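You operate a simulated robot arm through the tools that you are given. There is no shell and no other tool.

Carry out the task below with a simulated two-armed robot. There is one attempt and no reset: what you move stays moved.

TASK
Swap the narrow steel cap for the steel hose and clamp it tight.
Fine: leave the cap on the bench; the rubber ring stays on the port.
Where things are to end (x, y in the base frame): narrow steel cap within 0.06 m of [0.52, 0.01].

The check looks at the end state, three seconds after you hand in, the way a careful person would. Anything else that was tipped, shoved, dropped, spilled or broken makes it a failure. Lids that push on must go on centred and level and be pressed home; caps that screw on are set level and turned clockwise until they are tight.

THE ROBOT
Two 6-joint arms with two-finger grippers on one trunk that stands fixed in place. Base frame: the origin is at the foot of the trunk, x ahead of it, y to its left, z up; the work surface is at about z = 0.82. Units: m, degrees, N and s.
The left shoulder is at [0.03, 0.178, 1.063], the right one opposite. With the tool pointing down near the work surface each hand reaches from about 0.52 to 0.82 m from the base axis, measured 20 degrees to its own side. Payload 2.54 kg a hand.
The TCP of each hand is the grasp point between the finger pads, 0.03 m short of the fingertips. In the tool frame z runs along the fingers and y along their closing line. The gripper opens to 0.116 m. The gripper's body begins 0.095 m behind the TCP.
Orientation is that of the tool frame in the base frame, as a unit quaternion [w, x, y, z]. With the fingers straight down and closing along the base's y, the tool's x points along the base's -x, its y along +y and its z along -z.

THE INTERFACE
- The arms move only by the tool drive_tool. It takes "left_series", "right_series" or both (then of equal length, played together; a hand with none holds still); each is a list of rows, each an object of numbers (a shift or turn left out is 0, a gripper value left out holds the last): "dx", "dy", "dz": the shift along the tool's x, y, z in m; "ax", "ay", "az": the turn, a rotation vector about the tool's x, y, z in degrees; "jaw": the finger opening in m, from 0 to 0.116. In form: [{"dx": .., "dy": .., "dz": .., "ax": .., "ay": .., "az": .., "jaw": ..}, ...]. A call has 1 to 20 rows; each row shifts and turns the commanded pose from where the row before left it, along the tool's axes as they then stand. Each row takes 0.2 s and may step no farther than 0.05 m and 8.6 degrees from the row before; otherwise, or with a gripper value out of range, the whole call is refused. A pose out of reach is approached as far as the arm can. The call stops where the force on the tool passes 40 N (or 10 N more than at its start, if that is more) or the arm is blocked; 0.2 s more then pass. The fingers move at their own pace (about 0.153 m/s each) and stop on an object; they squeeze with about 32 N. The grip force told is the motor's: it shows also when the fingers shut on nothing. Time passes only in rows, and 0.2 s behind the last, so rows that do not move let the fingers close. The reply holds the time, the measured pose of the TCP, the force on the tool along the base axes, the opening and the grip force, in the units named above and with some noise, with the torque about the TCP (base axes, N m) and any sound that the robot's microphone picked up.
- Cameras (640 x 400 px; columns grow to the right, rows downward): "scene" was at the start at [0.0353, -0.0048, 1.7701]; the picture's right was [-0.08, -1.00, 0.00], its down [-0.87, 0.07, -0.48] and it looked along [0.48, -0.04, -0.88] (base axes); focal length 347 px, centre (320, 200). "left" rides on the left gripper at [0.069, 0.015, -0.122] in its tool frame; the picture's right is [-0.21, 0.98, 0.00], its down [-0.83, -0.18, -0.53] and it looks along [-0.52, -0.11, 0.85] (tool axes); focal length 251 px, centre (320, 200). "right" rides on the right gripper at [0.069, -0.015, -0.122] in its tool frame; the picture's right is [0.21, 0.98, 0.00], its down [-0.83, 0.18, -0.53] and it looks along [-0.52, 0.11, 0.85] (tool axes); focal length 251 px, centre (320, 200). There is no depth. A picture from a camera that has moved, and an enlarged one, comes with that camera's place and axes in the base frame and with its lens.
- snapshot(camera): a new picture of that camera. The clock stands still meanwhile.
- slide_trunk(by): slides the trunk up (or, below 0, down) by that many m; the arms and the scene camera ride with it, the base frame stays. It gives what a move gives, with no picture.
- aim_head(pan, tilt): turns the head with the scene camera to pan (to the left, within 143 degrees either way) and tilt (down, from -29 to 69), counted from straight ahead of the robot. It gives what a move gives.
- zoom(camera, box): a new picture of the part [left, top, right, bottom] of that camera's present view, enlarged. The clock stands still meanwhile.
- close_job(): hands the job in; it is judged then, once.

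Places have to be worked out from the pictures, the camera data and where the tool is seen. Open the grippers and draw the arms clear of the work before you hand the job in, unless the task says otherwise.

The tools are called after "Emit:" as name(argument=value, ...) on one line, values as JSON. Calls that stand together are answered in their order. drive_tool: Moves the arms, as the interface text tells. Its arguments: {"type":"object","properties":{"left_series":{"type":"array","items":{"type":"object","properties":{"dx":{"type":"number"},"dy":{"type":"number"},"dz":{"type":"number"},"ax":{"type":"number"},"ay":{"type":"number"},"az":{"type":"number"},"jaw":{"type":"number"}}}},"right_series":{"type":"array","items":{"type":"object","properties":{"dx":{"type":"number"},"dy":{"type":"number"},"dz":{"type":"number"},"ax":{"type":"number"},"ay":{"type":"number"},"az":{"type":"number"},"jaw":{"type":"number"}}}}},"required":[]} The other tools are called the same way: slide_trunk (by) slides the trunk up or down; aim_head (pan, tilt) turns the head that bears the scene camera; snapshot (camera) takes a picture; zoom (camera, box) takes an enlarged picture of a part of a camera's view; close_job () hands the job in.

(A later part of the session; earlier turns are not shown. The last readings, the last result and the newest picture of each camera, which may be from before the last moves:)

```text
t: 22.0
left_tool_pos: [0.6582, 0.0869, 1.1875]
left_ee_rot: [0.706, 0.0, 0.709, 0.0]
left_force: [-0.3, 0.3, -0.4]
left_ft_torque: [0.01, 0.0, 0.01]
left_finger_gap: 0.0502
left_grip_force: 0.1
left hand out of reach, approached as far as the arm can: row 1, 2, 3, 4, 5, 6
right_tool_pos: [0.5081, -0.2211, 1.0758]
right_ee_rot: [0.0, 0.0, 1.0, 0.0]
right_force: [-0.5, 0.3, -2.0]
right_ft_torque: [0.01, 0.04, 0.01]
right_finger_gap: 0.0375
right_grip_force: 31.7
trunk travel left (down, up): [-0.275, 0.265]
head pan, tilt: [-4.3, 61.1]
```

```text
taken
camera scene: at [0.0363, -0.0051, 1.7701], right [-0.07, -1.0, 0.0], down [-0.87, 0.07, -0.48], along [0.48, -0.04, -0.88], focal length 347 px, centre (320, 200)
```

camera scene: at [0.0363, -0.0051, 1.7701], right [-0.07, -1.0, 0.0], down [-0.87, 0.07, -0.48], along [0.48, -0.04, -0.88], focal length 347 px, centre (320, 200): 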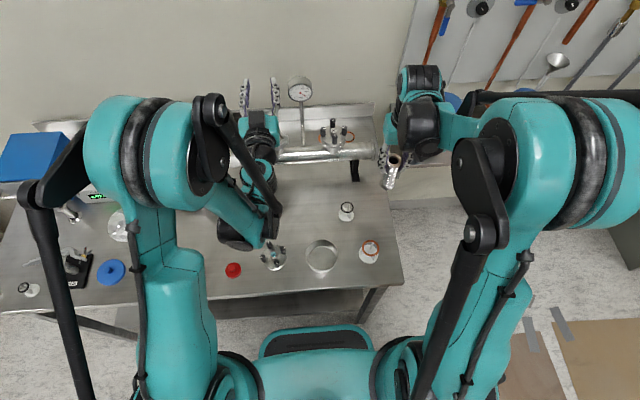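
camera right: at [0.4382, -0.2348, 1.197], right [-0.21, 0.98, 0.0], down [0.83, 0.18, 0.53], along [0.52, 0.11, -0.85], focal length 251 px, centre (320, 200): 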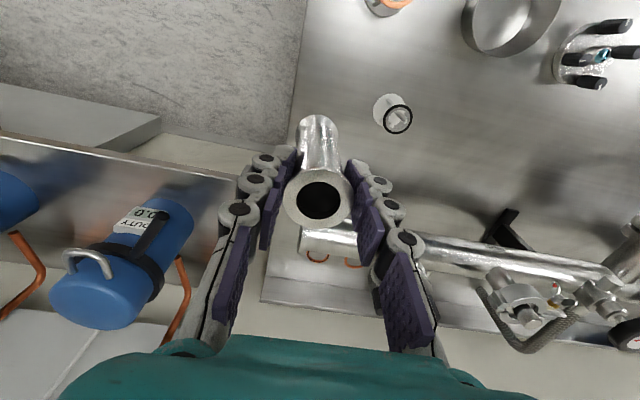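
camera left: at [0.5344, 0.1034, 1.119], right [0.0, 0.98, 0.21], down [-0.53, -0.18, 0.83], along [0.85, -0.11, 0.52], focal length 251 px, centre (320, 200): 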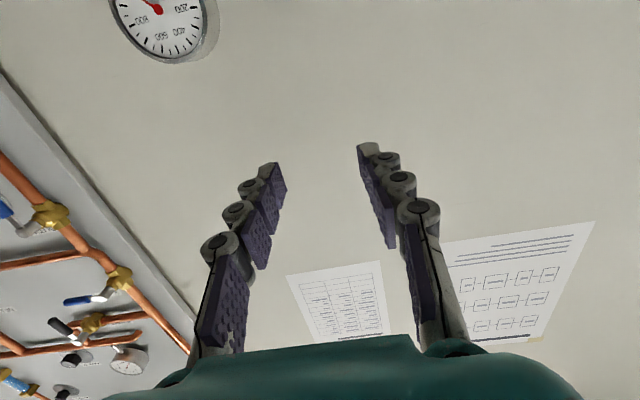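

The horizontal pose can't be held that low from this shoulder height, and the hand drifted toward the gauge. I'll back it up and out to the earlier good pose, raise the right hand with the hose, and then lower the trunk so the left hand comes down to nut height.

Emit:
drive_tool(left_series=[{"dx": -0.025}, {"dx": -0.025}, {"dx": -0.025}, {"dz": -0.033, "dy": 0.007}, {"dz": -0.033, "dy": 0.007}, {"dz": -0.033, "dy": 0.007}, {"dy": 0.007}, {}], right_series=[{"dz": -0.03}, {"dz": -0.03}, {"dz": -0.03}, {"dz": -0.03}, {"dz": -0.03}, {"dz": -0.025}, {}, {}])

Emit:
snapshot(camera="scene")

```text
t: 23.8
left_tool_pos: [0.5573, 0.115, 1.2636]
left_ee_rot: [0.707, 0.0, 0.707, 0.0]
left_force: [-0.5, 0.1, -0.7]
left_ft_torque: [0.02, 0.04, 0.02]
left_finger_gap: 0.0502
left_grip_force: 0.3
right_tool_pos: [0.5065, -0.2207, 1.2509]
right_ee_rot: [0.0, 0.001, 1.0, 0.0]
right_force: [0.5, -0.2, -2.6]
right_ft_torque: [-0.02, 0.01, 0.01]
right_finger_gap: 0.0376
right_grip_force: 32.1
trunk travel left (down, up): [-0.275, 0.265]
head pan, tilt: [-4.3, 61.1]
```

```text
taken
camera scene: at [0.0349, -0.005, 1.7701], right [-0.07, -1.0, 0.0], down [-0.87, 0.07, -0.48], along [0.48, -0.04, -0.88], focal length 347 px, centre (320, 200)
```

scene: 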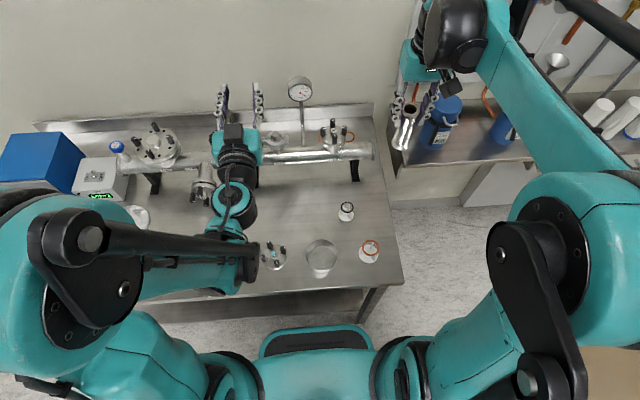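

Both hands are placed safely. I'll lower the trunk in two steps, checking in between.

Emit:
slide_trunk(by=-0.14)

Emit:
snapshot(camera="scene")

Emit:
snapshot(camera="right")

Emit:
snapshot(camera="left")

```text
t: 25.5
left_tool_pos: [0.5571, 0.1141, 1.1245]
left_ee_rot: [0.707, 0.001, 0.707, -0.001]
left_force: [-0.2, -0.2, 0.3]
left_ft_torque: [-0.02, -0.03, 0.01]
left_finger_gap: 0.0502
left_grip_force: 0.1
right_tool_pos: [0.5067, -0.222, 1.1102]
right_ee_rot: [0.0, 0.0, 1.0, 0.0]
right_force: [-0.5, -0.3, -0.8]
right_ft_torque: [0.01, 0.0, 0.0]
right_finger_gap: 0.0376
right_grip_force: 32.3
trunk travel left (down, up): [-0.135, 0.405]
head pan, tilt: [-4.3, 61.1]
```

```text
taken
camera scene: at [0.0354, -0.0049, 1.6303], right [-0.07, -1.0, 0.0], down [-0.87, 0.07, -0.48], along [0.48, -0.04, -0.88], focal length 347 px, centre (320, 200)
```

scene: 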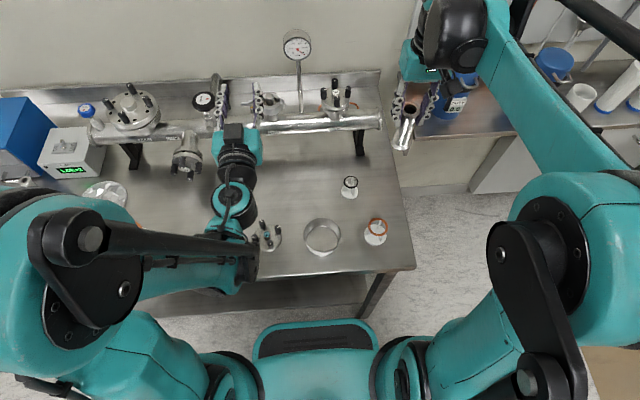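

```text
taken
camera right: at [0.4375, -0.2355, 1.2312], right [-0.21, 0.98, 0.0], down [0.83, 0.18, 0.53], along [0.52, 0.11, -0.85], focal length 251 px, centre (320, 200)
```

right: 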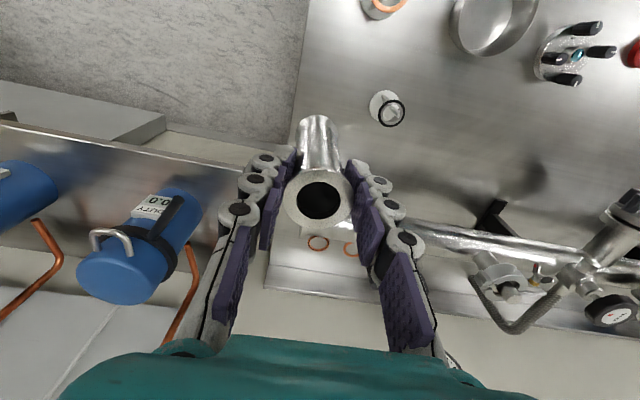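

```text
taken
camera left: at [0.4352, 0.1302, 1.0553], right [0.0, 0.98, 0.21], down [-0.53, -0.18, 0.83], along [0.85, -0.11, 0.52], focal length 251 px, centre (320, 200)
```

left: 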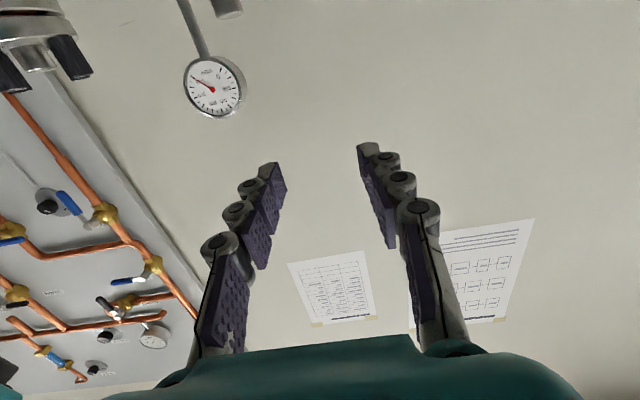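

Clear so far. I'll lower the remaining 0.126 m to bring the left fingers to nut height.

Emit:
slide_trunk(by=-0.126)

Emit:
snapshot(camera="left")

Emit:
snapshot(camera="scene")

```text
t: 27.1
left_tool_pos: [0.5568, 0.1141, 0.9972]
left_ee_rot: [0.707, 0.0, 0.707, 0.0]
left_force: [0.2, 1.2, 0.6]
left_ft_torque: [0.0, -0.02, 0.0]
left_finger_gap: 0.05
left_grip_force: 0.0
right_tool_pos: [0.5069, -0.2215, 0.9839]
right_ee_rot: [0.0, 0.0, 1.0, 0.0]
right_force: [-0.4, 0.5, -1.2]
right_ft_torque: [0.02, -0.01, 0.01]
right_finger_gap: 0.0376
right_grip_force: 31.6
trunk travel left (down, up): [-0.009, 0.531]
head pan, tilt: [-4.3, 61.1]
```

```text
taken
camera left: at [0.4352, 0.1302, 0.9293], right [0.0, 0.98, 0.21], down [-0.53, -0.18, 0.83], along [0.85, -0.11, 0.52], focal length 251 px, centre (320, 200)
```

left: 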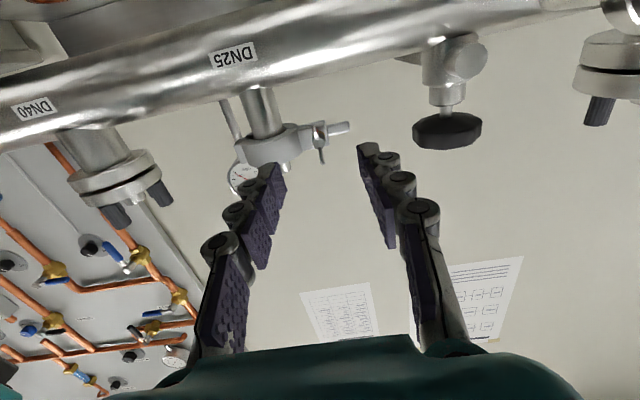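

```text
taken
camera scene: at [0.0353, -0.0049, 1.5043], right [-0.07, -1.0, 0.0], down [-0.87, 0.07, -0.48], along [0.48, -0.04, -0.88], focal length 347 px, centre (320, 200)
```

scene: 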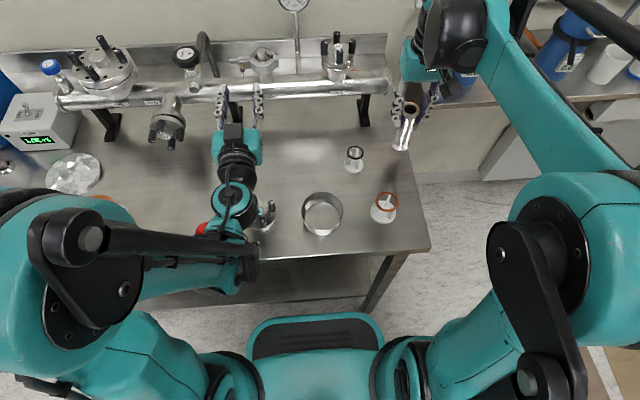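

Both hands are at the intended heights and the wing nut is in view of the left camera. I'll enlarge it to measure its position and wing orientation.

Emit:
zoom(camera="left", box=[240, 90, 370, 190])

Emit:
zoom(camera="scene", box=[210, 30, 310, 110])

```text
4.00 times, centred on (305, 140) of left
camera zoom: at [0.4352, 0.1302, 0.9293], right [0.0, 0.98, 0.21], down [-0.53, -0.18, 0.83], along [0.85, -0.11, 0.52], focal length 1006 px, centre (380, 440)
```

zoom: 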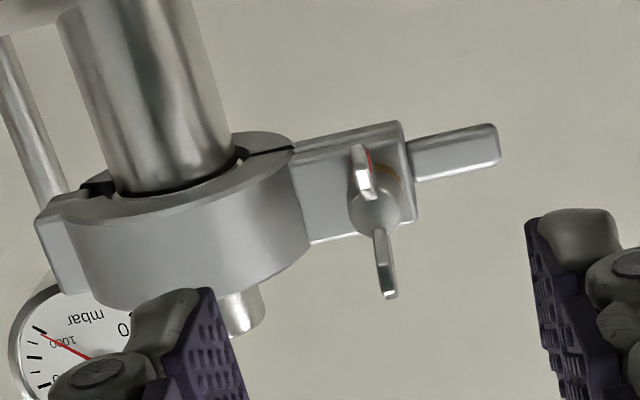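

```text
5.00 times, centred on (260, 70) of scene
camera zoom: at [0.0353, -0.0049, 1.5043], right [-0.07, -1.0, 0.0], down [-0.87, 0.07, -0.48], along [0.48, -0.04, -0.88], focal length 1733 px, centre (620, 850)
```

zoom: 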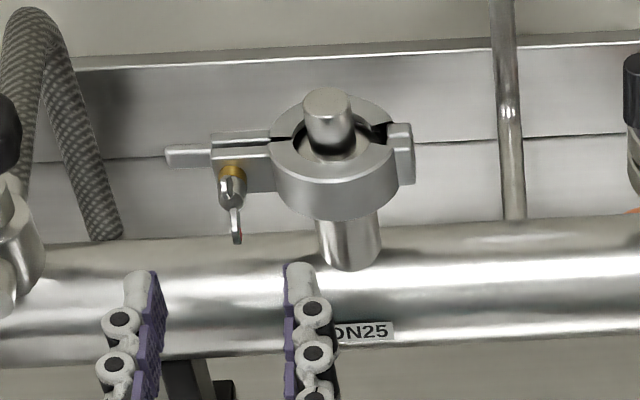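

The nut axis is at about y=0.1145, z=0.999, wings vertical, spanning x≈0.628–0.645 (ear face near 0.652). I'll narrow the jaw to 20 mm and slide the fingertips around the wings with TCP at x≈0.610.

Emit:
drive_tool(left_series=[{"dx": -0.0018, "dy": 0.0004, "jaw": 0.02}, {}, {"dz": 0.018}, {"dz": 0.018}, {"dz": 0.017}, {}])

Emit:
snapshot(camera="left")

Emit:
zoom(camera="scene", box=[210, 30, 310, 110])

```text
t: 28.5
left_tool_pos: [0.6109, 0.1128, 0.9998]
left_ee_rot: [0.707, 0.0, 0.707, 0.0]
left_force: [-0.2, 0.6, -0.5]
left_ft_torque: [-0.03, -0.01, 0.0]
left_finger_gap: 0.02
left_grip_force: 0.0
right_tool_pos: [0.5066, -0.2209, 0.9846]
right_ee_rot: [0.0, 0.0, 1.0, 0.0]
right_force: [-0.2, 0.1, -1.2]
right_ft_torque: [-0.02, 0.04, 0.0]
right_finger_gap: 0.0376
right_grip_force: 31.8
trunk travel left (down, up): [-0.009, 0.531]
head pan, tilt: [-4.3, 61.1]
```

```text
taken
camera left: at [0.4881, 0.1297, 0.9305], right [0.0, 0.98, 0.21], down [-0.53, -0.18, 0.83], along [0.85, -0.11, 0.52], focal length 251 px, centre (320, 200)
```

left: 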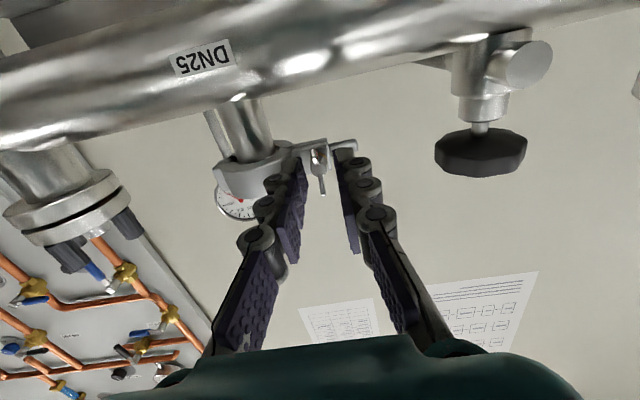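

```text
5.00 times, centred on (260, 70) of scene
camera zoom: at [0.0354, -0.0049, 1.5041], right [-0.07, -1.0, 0.0], down [-0.87, 0.07, -0.48], along [0.48, -0.04, -0.88], focal length 1733 px, centre (620, 850)
```

zoom: 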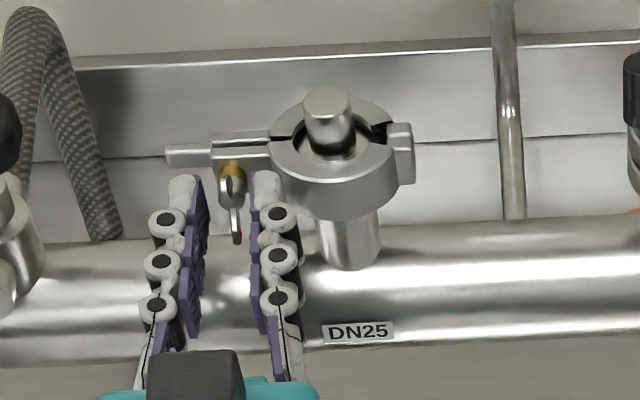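

Emit:
zoom(camera="left", box=[270, 120, 370, 190])

Emit:
zoom(camera="scene", box=[235, 55, 275, 85])

```text
5.71 times, centred on (320, 155) of left
camera zoom: at [0.4881, 0.1297, 0.9305], right [0.0, 0.98, 0.21], down [-0.53, -0.18, 0.83], along [0.85, -0.11, 0.52], focal length 1437 px, centre (320, 457)
```

zoom: 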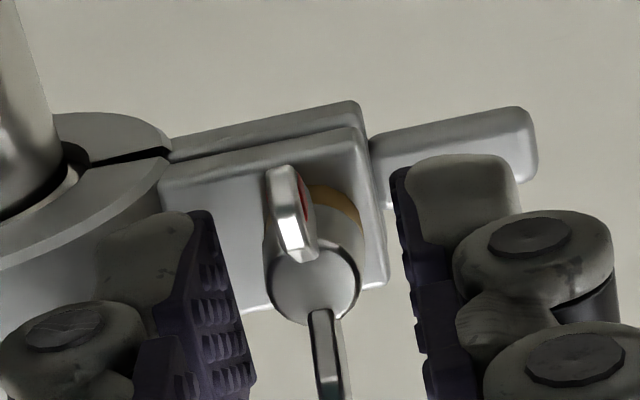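

```text
13.33 times, centred on (255, 70) of scene
camera zoom: at [0.0354, -0.0049, 1.5041], right [-0.07, -1.0, 0.0], down [-0.87, 0.07, -0.48], along [0.48, -0.04, -0.88], focal length 4622 px, centre (1187, 1933)
```

zoom: 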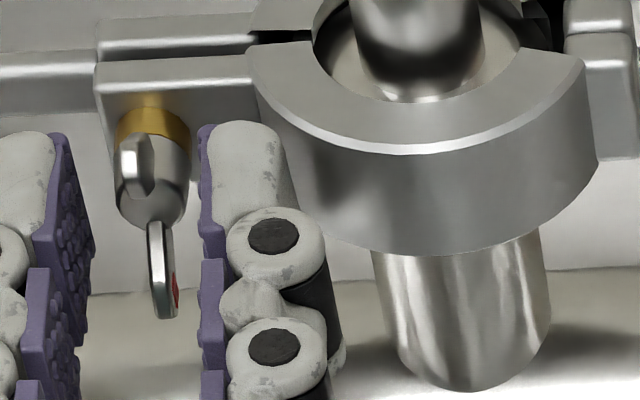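

The nut is centred between the fingers. I'll narrow to 13 mm (a loose wrench fit over the wings) and turn −68° about the tool axis (counter-clockwise seen from the hand) to start loosening.

Emit:
drive_tool(left_series=[{"jaw": 0.013}, {}, {"az": -8.5}, {"az": -8.5}, {"az": -8.5}, {"az": -8.5}, {"az": -8.5}, {"az": -8.5}, {"az": -8.5}, {"az": -8.5}, {}])

Emit:
zoom(camera="scene", box=[230, 45, 290, 90])

Emit:
snapshot(camera="left")

```text
t: 30.9
left_tool_pos: [0.6114, 0.1162, 1.0004]
left_ee_rot: [0.586, -0.397, 0.585, -0.395]
left_force: [-0.7, -0.5, 0.8]
left_ft_torque: [0.01, -0.04, -0.03]
left_finger_gap: 0.0139
left_grip_force: 0.8
right_tool_pos: [0.5077, -0.2208, 0.9838]
right_ee_rot: [0.0, 0.0, 1.0, 0.0]
right_force: [0.4, -1.2, -1.7]
right_ft_torque: [0.0, 0.0, -0.01]
right_finger_gap: 0.0379
right_grip_force: 32.0
trunk travel left (down, up): [-0.009, 0.531]
head pan, tilt: [-4.3, 61.1]
```

```text
8.89 times, centred on (260, 68) of scene
camera zoom: at [0.0354, -0.005, 1.5041], right [-0.07, -1.0, 0.0], down [-0.87, 0.07, -0.48], along [0.48, -0.04, -0.88], focal length 3082 px, centre (853, 1378)
```

zoom: 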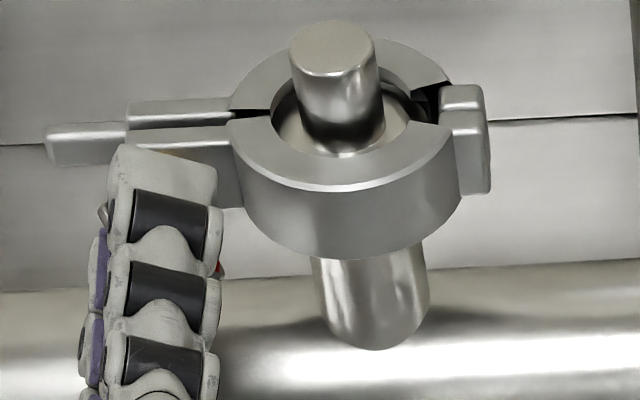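

```text
taken
camera left: at [0.4882, 0.0575, 0.96], right [0.0, 0.56, -0.83], down [-0.53, 0.7, 0.48], along [0.85, 0.44, 0.3], focal length 251 px, centre (320, 200)
```

left: 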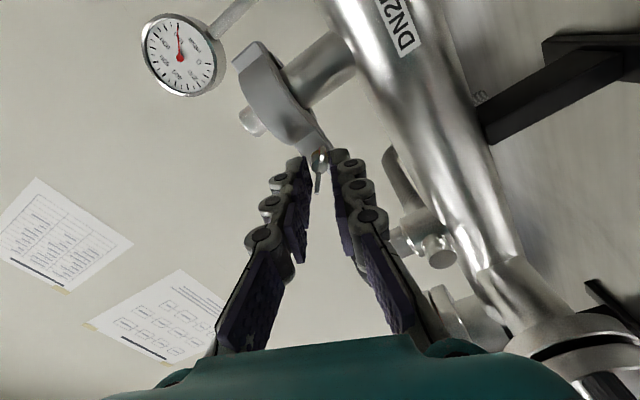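

The red-tipped wing has moved from the bottom toward the right (−y) side, so the nut is turning counter-clockwise with little torque. I'll continue to about −179°.

Emit:
drive_tool(left_series=[{"az": -8.5}, {"az": -8.5}, {"az": -8.5}, {"az": -8.5}, {"az": -8.5}, {"az": -8.5}, {"az": -8.5}, {"az": -8.5}, {"az": -8.5}, {"az": -8.5}, {"az": -8.5}, {"az": -8.5}, {"az": -8.5}, {}])

Emit:
zoom(camera="scene", box=[230, 45, 290, 90])

Emit:
snapshot(camera="left")

```text
t: 33.9
left_tool_pos: [0.6157, 0.172, 1.0007]
left_ee_rot: [-0.02, 0.705, -0.027, 0.708]
left_force: [1.1, 0.3, 0.6]
left_ft_torque: [-0.01, 0.02, 0.02]
left_finger_gap: 0.013
left_grip_force: 0.1
left hand out of reach, approached as far as the arm can: row 3, 4, 5, 6, 7
right_tool_pos: [0.5065, -0.2215, 0.9846]
right_ee_rot: [0.0, 0.0, 1.0, 0.0]
right_force: [0.2, 0.2, -2.4]
right_ft_torque: [0.01, 0.0, -0.02]
right_finger_gap: 0.0378
right_grip_force: 31.6
trunk travel left (down, up): [-0.009, 0.531]
head pan, tilt: [-4.3, 61.1]
```

```text
8.89 times, centred on (260, 68) of scene
camera zoom: at [0.0355, -0.0049, 1.5041], right [-0.07, -1.0, 0.0], down [-0.87, 0.07, -0.48], along [0.48, -0.04, -0.88], focal length 3082 px, centre (853, 1378)
```

zoom: 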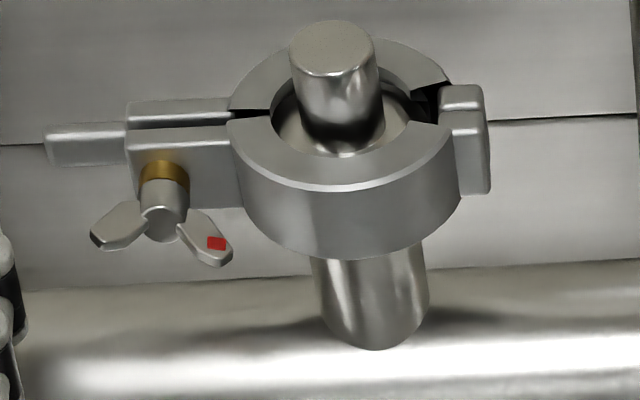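

```text
taken
camera left: at [0.4929, 0.1539, 1.0679], right [-0.01, -0.96, -0.28], down [-0.53, 0.24, -0.81], along [0.85, 0.14, -0.51], focal length 251 px, centre (320, 200)
```

left: 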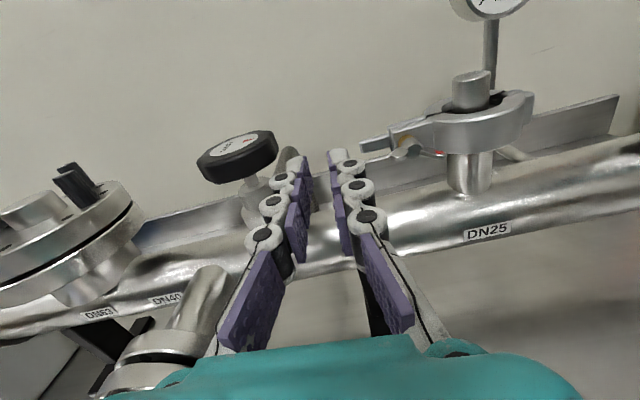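

Partway through, the arm ran out of its roll range near −90° and slid sideways off the nut, without disturbing anything; the nut has turned about 50–55°. I'll inspect the nut closely from this angle.

Emit:
zoom(camera="left", box=[350, 60, 550, 185])

Emit:
snapshot(camera="scene")

```text
3.20 times, centred on (450, 122) of left
camera zoom: at [0.4929, 0.1539, 1.0679], right [-0.01, -0.96, -0.28], down [-0.53, 0.24, -0.81], along [0.85, 0.14, -0.51], focal length 805 px, centre (-96, 448)
```

zoom: 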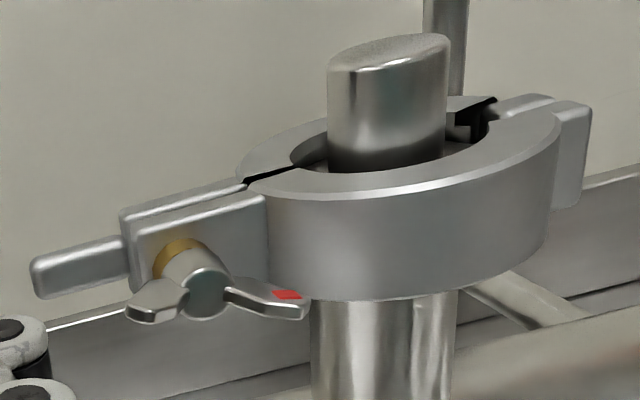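

```text
taken
camera scene: at [0.0355, -0.0049, 1.5041], right [-0.07, -1.0, 0.0], down [-0.87, 0.07, -0.48], along [0.48, -0.04, -0.88], focal length 347 px, centre (320, 200)
```

scene: 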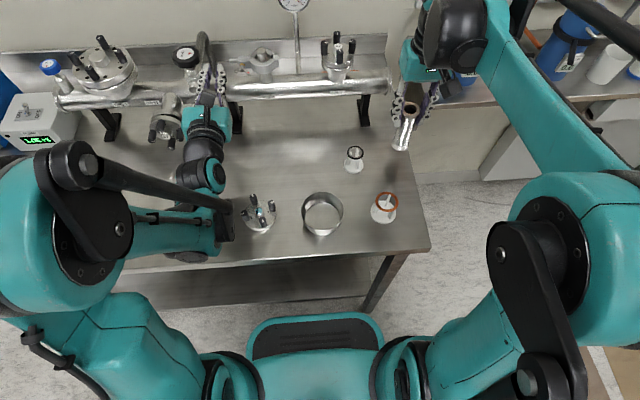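

This rolled pose (camera above) gives a clear view: the wings are now close to horizontal with red on the −y side. I'll back off 5 cm, recentre at y=0.1145, and probe how far the roll can continue in free space.

Emit:
drive_tool(left_series=[{"dz": -0.025}, {"dz": -0.025}, {"dy": 0.0288}, {"dy": 0.0287}, {}])

```text
t: 35.1
left_tool_pos: [0.5812, 0.1148, 0.9978]
left_ee_rot: [-0.01, 0.707, -0.01, 0.707]
left_force: [-1.1, -0.4, 0.4]
left_ft_torque: [-0.02, 0.0, 0.01]
left_finger_gap: 0.0127
left_grip_force: 0.1
left hand out of reach, approached as far as the arm can: row 1
right_tool_pos: [0.508, -0.2208, 0.9847]
right_ee_rot: [0.0, 0.0, 1.0, -0.001]
right_force: [0.5, 0.2, -2.0]
right_ft_torque: [0.01, 0.06, -0.01]
right_finger_gap: 0.0378
right_grip_force: 31.8
trunk travel left (down, up): [-0.009, 0.531]
head pan, tilt: [-4.3, 61.1]
```

At (0.581, 0.115, 0.998) with the tips short of the nut. I'll probe continuing the roll by another −51°.

Emit:
drive_tool(left_series=[{"az": -8.5}, {"az": -8.5}, {"az": -8.5}, {"az": -8.5}, {"az": -8.5}, {"az": -8.5}, {}])

```text
t: 36.7
left_tool_pos: [0.5819, 0.1136, 0.9987]
left_ee_rot: [0.298, 0.642, 0.296, 0.642]
left_force: [1.3, -0.6, -0.6]
left_ft_torque: [0.01, 0.01, 0.0]
left_finger_gap: 0.0131
left_grip_force: 0.0
right_tool_pos: [0.5065, -0.2212, 0.983]
right_ee_rot: [0.0, 0.0, 1.0, 0.0]
right_force: [0.8, -0.2, -2.0]
right_ft_torque: [0.0, 0.02, -0.01]
right_finger_gap: 0.0378
right_grip_force: 31.9
trunk travel left (down, up): [-0.009, 0.531]
head pan, tilt: [-4.3, 61.1]
```

That worked; I'll continue by another −51° to about −280°.

Emit:
drive_tool(left_series=[{"az": -8.5}, {"az": -8.5}, {"az": -8.5}, {"az": -8.5}, {"az": -8.5}, {"az": -8.5}, {}])

Emit:
snapshot(camera="left")

```text
t: 38.3
left_tool_pos: [0.5845, 0.1385, 1.0004]
left_ee_rot: [0.538, 0.466, 0.548, 0.44]
left_force: [0.2, 0.1, 0.8]
left_ft_torque: [-0.02, -0.02, -0.05]
left_finger_gap: 0.0133
left_grip_force: 0.0
left hand out of reach, approached as far as the arm can: row 5, 6
right_tool_pos: [0.5074, -0.2208, 0.984]
right_ee_rot: [0.0, 0.0, 1.0, 0.0]
right_force: [-0.2, 0.7, -1.8]
right_ft_torque: [0.0, 0.03, -0.02]
right_finger_gap: 0.0377
right_grip_force: 31.5
trunk travel left (down, up): [-0.009, 0.531]
head pan, tilt: [-4.3, 61.1]
```

```text
taken
camera left: at [0.4647, 0.2106, 1.0064], right [0.03, -0.04, 1.0], down [-0.55, -0.84, -0.01], along [0.83, -0.55, -0.05], focal length 251 px, centre (320, 200)
```

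left: 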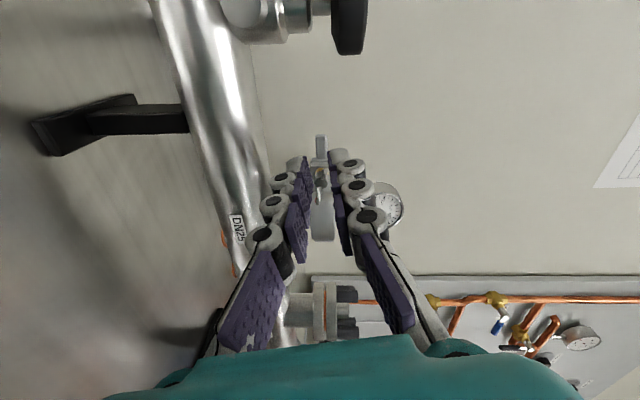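

The roll has dead zones near ±90–130°, so rolling strokes are awkward. A better idea: keep the hand's roll fixed with the camera above, close the fingers into one peg, and push the wings around by circling the fingertips about the nut axis. I'll roll back to −180°, recentre, and tilt the fingers 15° nose-down.

Emit:
drive_tool(left_series=[{"dz": -0.01, "az": 8.4}, {"az": 8.4}, {"az": 8.4}, {"az": 8.4}, {"az": 8.4}, {"az": 8.4}, {"az": 8.4}, {"az": 8.4}, {"az": 8.4}, {"az": 8.4}, {"az": 8.4}, {"az": 8.0}, {"ay": -7.5, "jaw": 0.0}, {"ay": -7.5}, {}])

Emit:
snapshot(camera="left")

```text
t: 41.5
left_tool_pos: [0.5754, 0.1422, 0.9982]
left_ee_rot: [-0.003, 0.775, 0.005, 0.632]
left_force: [-0.8, -0.9, -0.3]
left_ft_torque: [0.01, 0.01, -0.01]
left_finger_gap: 0.0
left_grip_force: 28.6
left hand out of reach, approached as far as the arm can: row 1, 13
right_tool_pos: [0.5059, -0.2198, 0.9828]
right_ee_rot: [0.0, 0.0, 1.0, 0.0]
right_force: [-0.1, -0.7, -2.1]
right_ft_torque: [-0.02, 0.03, -0.01]
right_finger_gap: 0.0378
right_grip_force: 32.4
trunk travel left (down, up): [-0.009, 0.531]
head pan, tilt: [-4.3, 61.1]
```

```text
taken
camera left: at [0.4699, 0.1262, 1.0918], right [-0.03, -0.98, -0.21], down [-0.69, 0.17, -0.7], along [0.72, 0.12, -0.68], focal length 251 px, centre (320, 200)
```

left: 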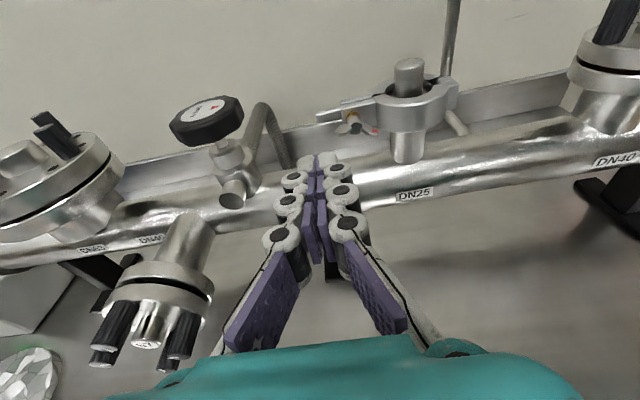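

The hand is at roll 180° with ~12° nose-down and jaws shut. Next I'll go above the nut (angle "top", radius 16 mm, tip x≈0.632) and look before pushing.

Emit:
drive_tool(left_series=[{"dx": 0.0223, "dy": 0.0277, "dz": -0.0046}, {}, {"dx": 0.0054, "dz": 0.0267}, {}])

Emit:
zoom(camera="left", box=[250, 90, 450, 215])

Emit:
zoom(camera="scene", box=[220, 40, 300, 90])

```text
t: 42.5
left_tool_pos: [0.6042, 0.1147, 1.0243]
left_ee_rot: [-0.003, 0.775, 0.005, 0.632]
left_force: [0.1, 0.3, 0.1]
left_ft_torque: [0.0, 0.02, 0.0]
left_finger_gap: 0.0001
left_grip_force: 28.5
right_tool_pos: [0.506, -0.2217, 0.9844]
right_ee_rot: [0.0, 0.0, 1.0, 0.0]
right_force: [0.1, 0.5, -1.4]
right_ft_torque: [0.06, -0.02, -0.01]
right_finger_gap: 0.0377
right_grip_force: 31.9
trunk travel left (down, up): [-0.009, 0.531]
head pan, tilt: [-4.3, 61.1]
```

```text
3.20 times, centred on (350, 152) of left
camera zoom: at [0.4982, 0.0989, 1.1158], right [-0.03, -0.98, -0.21], down [-0.69, 0.17, -0.7], along [0.72, 0.12, -0.68], focal length 805 px, centre (224, 352)
```

zoom: 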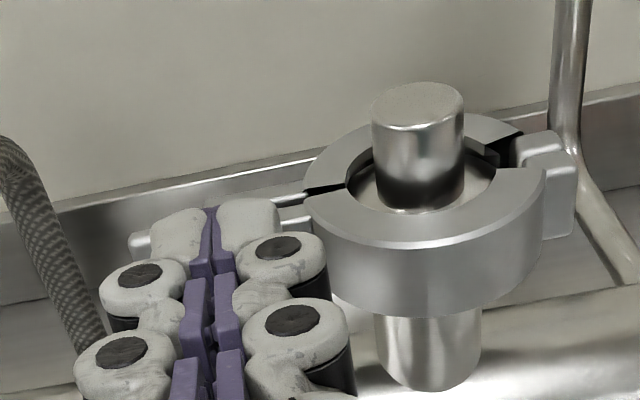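

```text
8.00 times, centred on (260, 65) of scene
camera zoom: at [0.035, -0.0049, 1.5041], right [-0.07, -1.0, 0.0], down [-0.87, 0.07, -0.48], along [0.48, -0.04, -0.88], focal length 2773 px, centre (800, 1280)
```

zoom: 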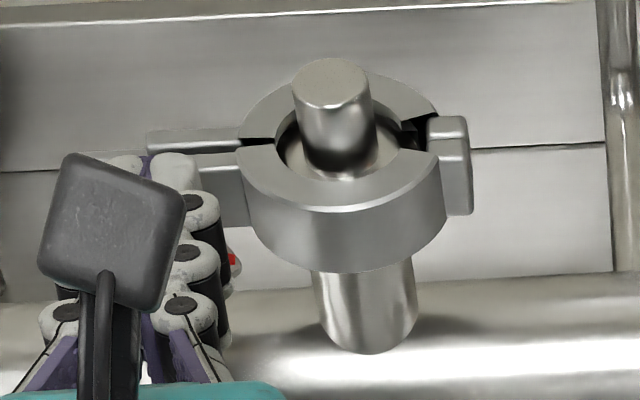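

The peg (closed fingers) sits just above the nut. I'll swing it down on the +y side to push the left wing around, a third of a circle first, and check.

Emit:
drive_tool(left_series=[{"dx": -0.0045, "dy": -0.0085, "dz": 0.0009}, {"dx": -0.0061, "dy": -0.0062, "dz": 0.0012}, {"dx": -0.0083, "dy": -0.0023, "dz": 0.0017}, {"dx": -0.0083, "dy": 0.0023, "dz": 0.0017}, {}])

Emit:
zoom(camera="left", box=[250, 90, 450, 215])

Emit:
zoom(camera="scene", box=[220, 40, 300, 90])

```text
t: 43.2
left_tool_pos: [0.6034, 0.1261, 1.014]
left_ee_rot: [0.002, 0.77, 0.001, 0.638]
left_force: [-1.2, -3.1, 25.0]
left_ft_torque: [-0.3, -0.53, -0.11]
left_finger_gap: 0.0001
left_grip_force: 29.0
right_tool_pos: [0.505, -0.2221, 0.9845]
right_ee_rot: [0.001, 0.0, 1.0, 0.0]
right_force: [-0.3, 0.3, -2.3]
right_ft_torque: [0.01, 0.01, 0.01]
right_finger_gap: 0.0377
right_grip_force: 32.3
trunk travel left (down, up): [-0.009, 0.531]
head pan, tilt: [-4.3, 61.1]
stopped in row 3 (left hand): the force on the tool passed its limit at 48 N (the readings are from after the stop); the commanded pose is now the measured one
```

```text
3.20 times, centred on (350, 152) of left
camera zoom: at [0.4961, 0.112, 1.1052], right [-0.04, -0.98, -0.21], down [-0.68, 0.18, -0.71], along [0.73, 0.11, -0.67], focal length 805 px, centre (224, 352)
```

zoom: 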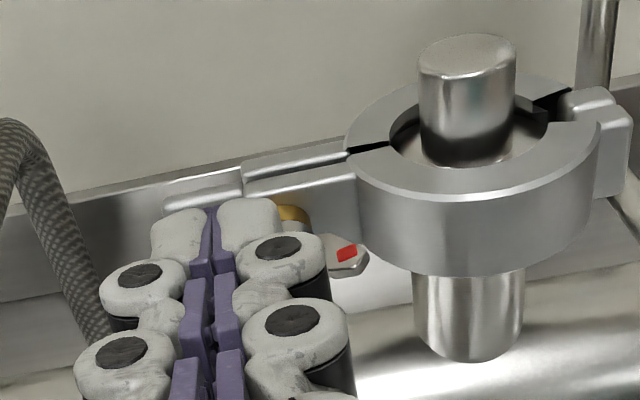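

```text
8.00 times, centred on (260, 65) of scene
camera zoom: at [0.0327, -0.005, 1.5044], right [-0.07, -1.0, 0.0], down [-0.87, 0.07, -0.48], along [0.48, -0.04, -0.87], focal length 2773 px, centre (800, 1280)
```

zoom: 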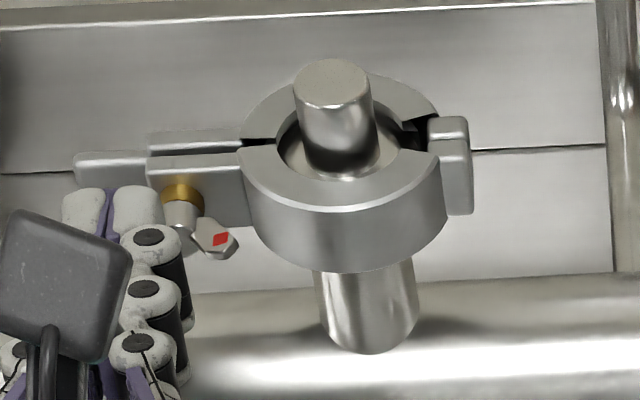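

The stop's torque reading places the contact right at the nut's centreline (y≈0.114, x≈0.625), so the peg came down on the barrel rather than the wing. I'll lift and use a larger 21 mm radius so only the wing is pushed.

Emit:
drive_tool(left_series=[{"dx": 0.009, "dy": 0.0011, "dz": -0.0017}, {"dx": -0.0075, "dy": -0.0077, "dz": 0.0015}, {"dx": -0.0103, "dy": -0.0028, "dz": 0.002}, {"dx": -0.0103, "dy": 0.0028, "dz": 0.002}, {}])

Emit:
zoom(camera="left", box=[250, 90, 450, 215])

Emit:
zoom(camera="scene", box=[220, 40, 300, 90])

```text
t: 44.4
left_tool_pos: [0.6056, 0.1357, 0.9908]
left_ee_rot: [-0.001, 0.773, 0.004, 0.635]
left_force: [-0.2, 4.5, -1.4]
left_ft_torque: [0.06, 0.03, 0.06]
left_finger_gap: 0.0
left_grip_force: 28.4
right_tool_pos: [0.507, -0.2199, 0.9842]
right_ee_rot: [0.0, 0.0, 1.0, 0.0]
right_force: [0.0, -0.5, -2.3]
right_ft_torque: [0.07, -0.01, -0.03]
right_finger_gap: 0.0377
right_grip_force: 32.9
trunk travel left (down, up): [-0.009, 0.531]
head pan, tilt: [-4.3, 61.1]
```

```text
3.20 times, centred on (350, 152) of left
camera zoom: at [0.4983, 0.1204, 1.0831], right [-0.04, -0.98, -0.21], down [-0.68, 0.18, -0.71], along [0.73, 0.12, -0.68], focal length 805 px, centre (224, 352)
```

zoom: 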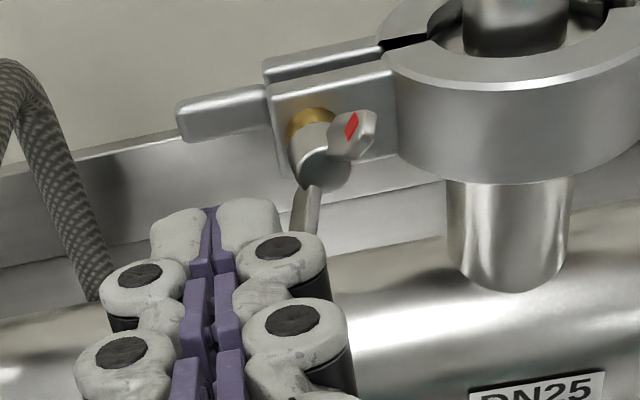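

```text
8.00 times, centred on (260, 65) of scene
camera zoom: at [0.0355, -0.004, 1.5041], right [-0.07, -1.0, 0.0], down [-0.87, 0.07, -0.48], along [0.48, -0.04, -0.88], focal length 2773 px, centre (800, 1280)
```

zoom: 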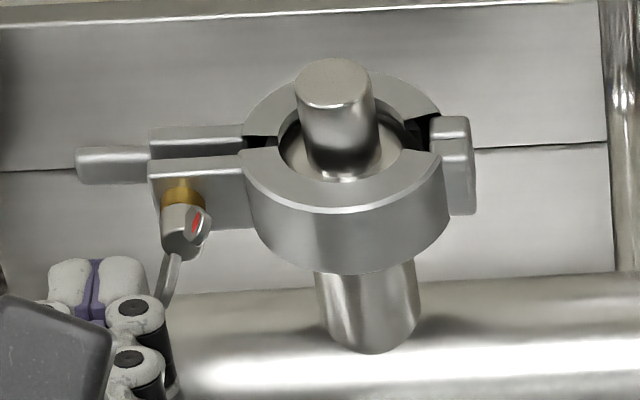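

That worked: the nut turned and the red wing is now pointing up, with the gap between the clamp halves widening. I'll continue the circle for the rest of a full turn.

Emit:
drive_tool(left_series=[{"dx": -0.0041, "dy": 0.0107, "dz": 0.0008}, {"dx": -0.0027, "dy": 0.0105, "dz": 0.0005}, {"dx": 0.0027, "dy": 0.0105, "dz": -0.0005}, {"dx": 0.0076, "dy": 0.0077, "dz": -0.0015}, {"dx": 0.0103, "dy": 0.0028, "dz": -0.002}, {"dx": 0.0103, "dy": -0.0028, "dz": -0.002}, {"dx": 0.0076, "dy": -0.0077, "dz": -0.0015}, {"dx": 0.0027, "dy": -0.0105, "dz": -0.0005}, {"dx": -0.0027, "dy": -0.0105, "dz": 0.0005}, {"dx": -0.0076, "dy": -0.0077, "dz": 0.0015}, {"dx": -0.0103, "dy": -0.0028, "dz": 0.002}, {"dx": -0.0103, "dy": 0.0028, "dz": 0.002}])

Emit:
zoom(camera="left", box=[250, 90, 450, 215])

Emit:
zoom(camera="scene", box=[220, 40, 300, 90])

```text
t: 45.0
left_tool_pos: [0.6023, 0.1242, 0.9867]
left_ee_rot: [-0.005, 0.773, 0.008, 0.634]
left_force: [-14.7, 29.1, 13.3]
left_ft_torque: [-0.19, -0.26, 0.52]
left_finger_gap: 0.0
left_grip_force: 28.9
right_tool_pos: [0.5052, -0.2195, 0.9856]
right_ee_rot: [0.002, 0.001, 1.0, 0.0]
right_force: [0.3, -0.3, -2.8]
right_ft_torque: [0.04, -0.01, 0.0]
right_finger_gap: 0.0377
right_grip_force: 31.8
trunk travel left (down, up): [-0.009, 0.531]
head pan, tilt: [-4.3, 61.1]
stopped in row 3 (left hand): the force on the tool passed its limit at 47 N (the readings are from after the stop); the commanded pose is now the measured one
```

```text
3.20 times, centred on (350, 152) of left
camera zoom: at [0.4956, 0.1072, 1.078], right [-0.02, -0.98, -0.21], down [-0.69, 0.17, -0.71], along [0.72, 0.13, -0.68], focal length 805 px, centre (224, 352)
```

zoom: 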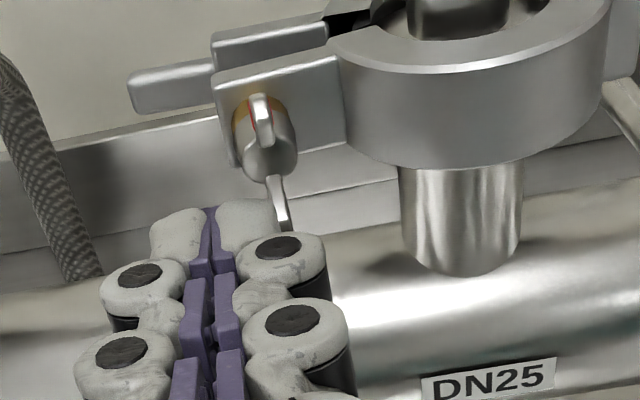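

```text
8.00 times, centred on (260, 65) of scene
camera zoom: at [0.0323, -0.002, 1.5044], right [-0.07, -1.0, 0.0], down [-0.87, 0.06, -0.48], along [0.48, -0.04, -0.87], focal length 2773 px, centre (800, 1280)
```

zoom: 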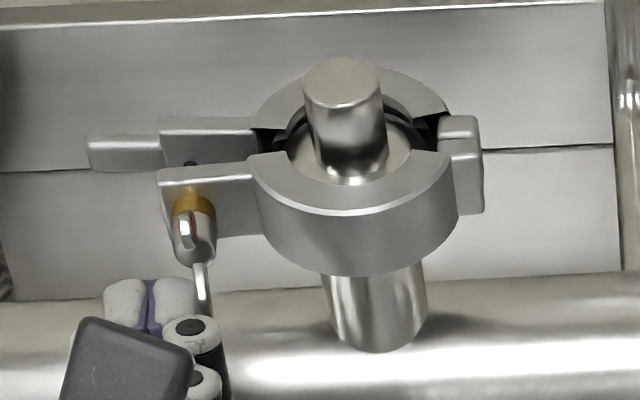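

The nut is vertical again after about half a turn, and the clamp halves have sprung visibly apart; the peg met resistance (47 N). I'll look more closely at the gap between the ears.

Emit:
zoom(camera="scene", box=[235, 50, 285, 82])

Emit:
zoom(camera="left", box=[300, 80, 380, 150])

```text
12.50 times, centred on (260, 66) of scene
camera zoom: at [0.0323, -0.002, 1.5044], right [-0.07, -1.0, 0.0], down [-0.87, 0.06, -0.48], along [0.48, -0.04, -0.87], focal length 4333 px, centre (1070, 1875)
```

zoom: 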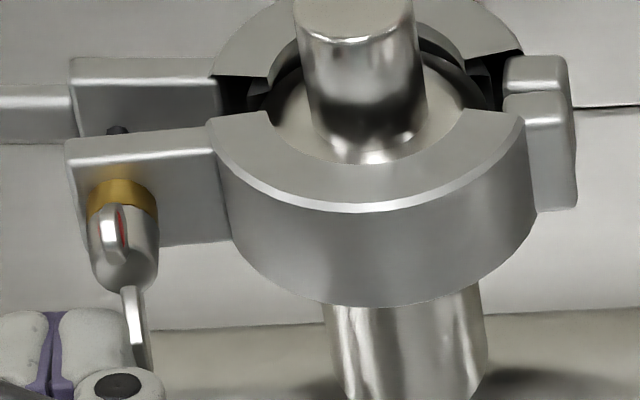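

```text
5.71 times, centred on (340, 115) of left
camera zoom: at [0.4956, 0.1072, 1.078], right [-0.02, -0.98, -0.21], down [-0.69, 0.17, -0.71], along [0.72, 0.13, -0.68], focal length 1437 px, centre (206, 686)
```

zoom: 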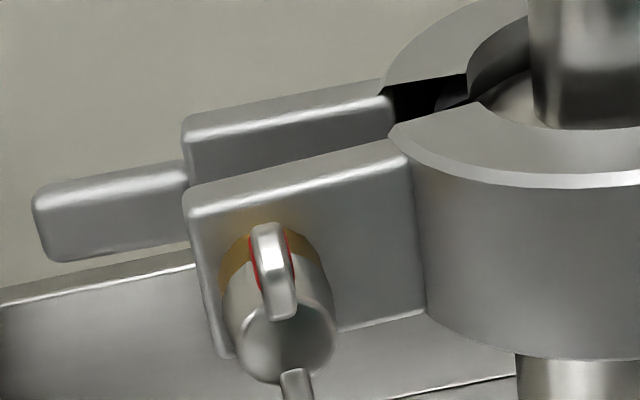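

The ears are now ~8 mm apart with the bolt still bridging. I'll ease off and push the lower wing on more gently, in small steps, to see if it keeps turning.

Emit:
drive_tool(left_series=[{"dy": -0.004, "dx": -0.002}, {"dy": 0.002, "dx": -0.001}, {"dy": 0.002}, {"dy": 0.002}, {"dy": 0.002}, {"dy": 0.002}, {}])

Emit:
zoom(camera="left", box=[250, 90, 450, 215])

Emit:
zoom(camera="scene", box=[220, 40, 300, 90])

```text
t: 46.0
left_tool_pos: [0.6018, 0.123, 0.9818]
left_ee_rot: [-0.008, 0.773, 0.009, 0.634]
left_force: [-11.3, 24.3, 5.9]
left_ft_torque: [-0.13, -0.16, 0.46]
left_finger_gap: 0.0
left_grip_force: 28.7
right_tool_pos: [0.505, -0.2201, 0.9846]
right_ee_rot: [0.001, 0.0, 1.0, 0.0]
right_force: [-0.4, -0.6, -1.8]
right_ft_torque: [0.04, 0.0, 0.04]
right_finger_gap: 0.0378
right_grip_force: 31.8
trunk travel left (down, up): [-0.009, 0.531]
head pan, tilt: [-4.3, 61.1]
stopped in row 5 (left hand): the force on the tool passed its limit at 46 N (the readings are from after the stop); the commanded pose is now the measured one
```

```text
3.20 times, centred on (350, 152) of left
camera zoom: at [0.496, 0.1065, 1.0737], right [-0.02, -0.98, -0.21], down [-0.69, 0.17, -0.7], along [0.72, 0.13, -0.68], focal length 805 px, centre (224, 352)
```

zoom: 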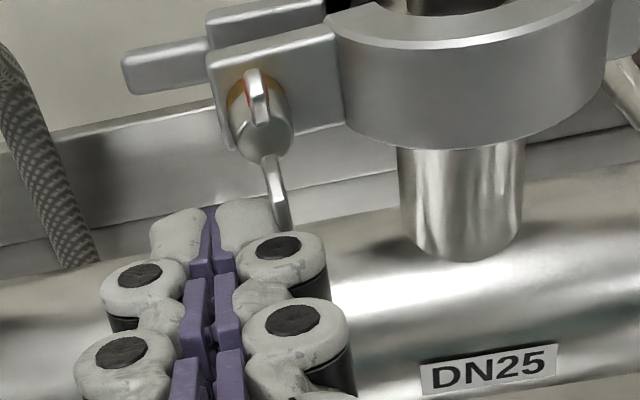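

```text
8.00 times, centred on (260, 65) of scene
camera zoom: at [0.0337, -0.0026, 1.5041], right [-0.08, -1.0, 0.0], down [-0.87, 0.07, -0.48], along [0.48, -0.04, -0.87], focal length 2773 px, centre (800, 1280)
```

zoom: 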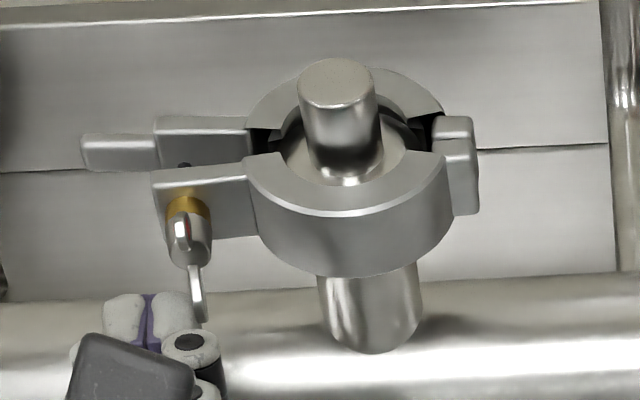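

The nut has hit a firm stop after about half a turn and the clamp has sprung open a little, so it is loosened. I'll back away, open the jaw to 30 mm and line up in front of the nut to grip it and pull the front half open.

Emit:
drive_tool(left_series=[{"dy": -0.008}, {"dz": -0.035}, {"dx": 0.0234, "dy": 0.02, "dz": -0.0021, "jaw": 0.03}, {}])

Emit:
zoom(camera="left", box=[220, 60, 460, 210])

Emit:
zoom(camera="scene", box=[220, 40, 300, 90])

```text
t: 47.0
left_tool_pos: [0.5714, 0.1067, 1.0117]
left_ee_rot: [-0.005, 0.773, 0.006, 0.635]
left_force: [0.4, 0.2, 0.7]
left_ft_torque: [-0.01, 0.01, -0.05]
left_finger_gap: 0.0302
left_grip_force: 0.0
right_tool_pos: [0.5069, -0.2218, 0.9848]
right_ee_rot: [0.0, 0.0, 1.0, 0.001]
right_force: [0.1, 0.3, -1.9]
right_ft_torque: [0.01, 0.01, 0.02]
right_finger_gap: 0.0375
right_grip_force: 32.1
trunk travel left (down, up): [-0.009, 0.531]
head pan, tilt: [-4.3, 61.1]
```

```text
2.67 times, centred on (340, 135) of left
camera zoom: at [0.4646, 0.0896, 1.104], right [-0.03, -0.98, -0.21], down [-0.69, 0.17, -0.7], along [0.72, 0.13, -0.68], focal length 670 px, centre (267, 373)
```

zoom: 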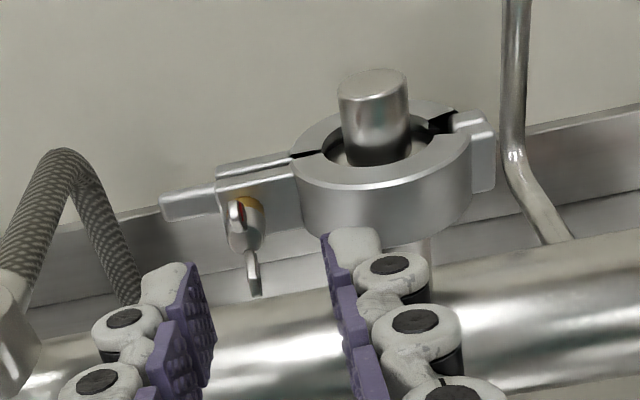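

```text
8.00 times, centred on (260, 65) of scene
camera zoom: at [0.0354, -0.0047, 1.5041], right [-0.07, -1.0, 0.0], down [-0.87, 0.07, -0.48], along [0.48, -0.04, -0.88], focal length 2773 px, centre (800, 1280)
```

zoom: 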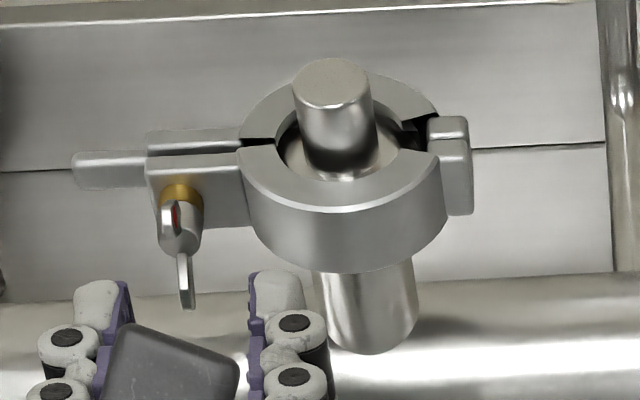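

With the peg removed the halves sprang back, but the nut has clearly turned half a turn (red wing now up). I'll straddle the vertical wings with the jaws, grip the nut, and test a further counter-clockwise turn with a proper two-finger couple.

Emit:
drive_tool(left_series=[{"dy": -0.008}, {"dz": 0.02}, {"dz": 0.018}, {"jaw": 0.0}, {}, {}])

Emit:
zoom(camera="left", box=[220, 60, 460, 210])

Emit:
zoom(camera="scene", box=[220, 40, 300, 90])

```text
t: 48.5
left_tool_pos: [0.6083, 0.1124, 1.0032]
left_ee_rot: [-0.005, 0.774, 0.005, 0.633]
left_force: [2.4, -8.1, 0.0]
left_ft_torque: [-0.01, -0.09, -0.18]
left_finger_gap: 0.0098
left_grip_force: 37.0
right_tool_pos: [0.5073, -0.2219, 0.984]
right_ee_rot: [0.0, 0.0, 1.0, 0.0]
right_force: [0.6, -0.3, -1.4]
right_ft_torque: [-0.01, 0.02, 0.02]
right_finger_gap: 0.0378
right_grip_force: 32.4
trunk travel left (down, up): [-0.009, 0.531]
head pan, tilt: [-4.3, 61.1]
```

```text
2.67 times, centred on (340, 135) of left
camera zoom: at [0.5026, 0.0966, 1.0957], right [-0.03, -0.98, -0.21], down [-0.69, 0.17, -0.7], along [0.72, 0.13, -0.68], focal length 670 px, centre (267, 373)
```

zoom: 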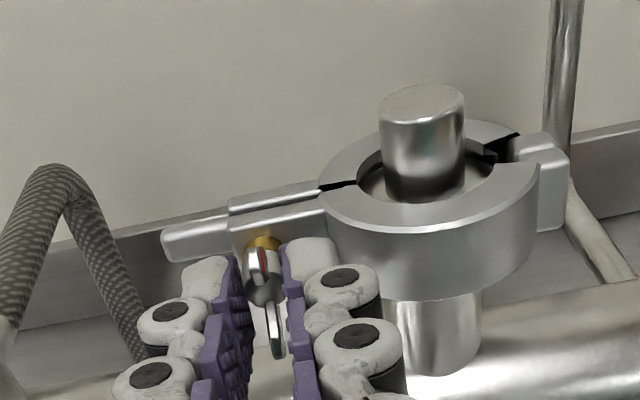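

```text
8.00 times, centred on (260, 65) of scene
camera zoom: at [0.0359, -0.0062, 1.5041], right [-0.08, -1.0, 0.0], down [-0.87, 0.07, -0.48], along [0.48, -0.04, -0.88], focal length 2773 px, centre (800, 1280)
```

zoom: 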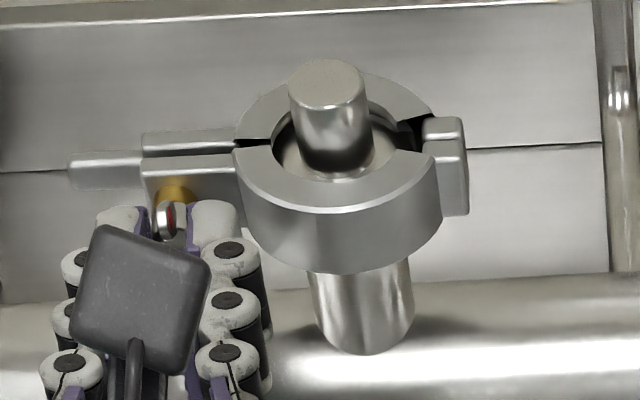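

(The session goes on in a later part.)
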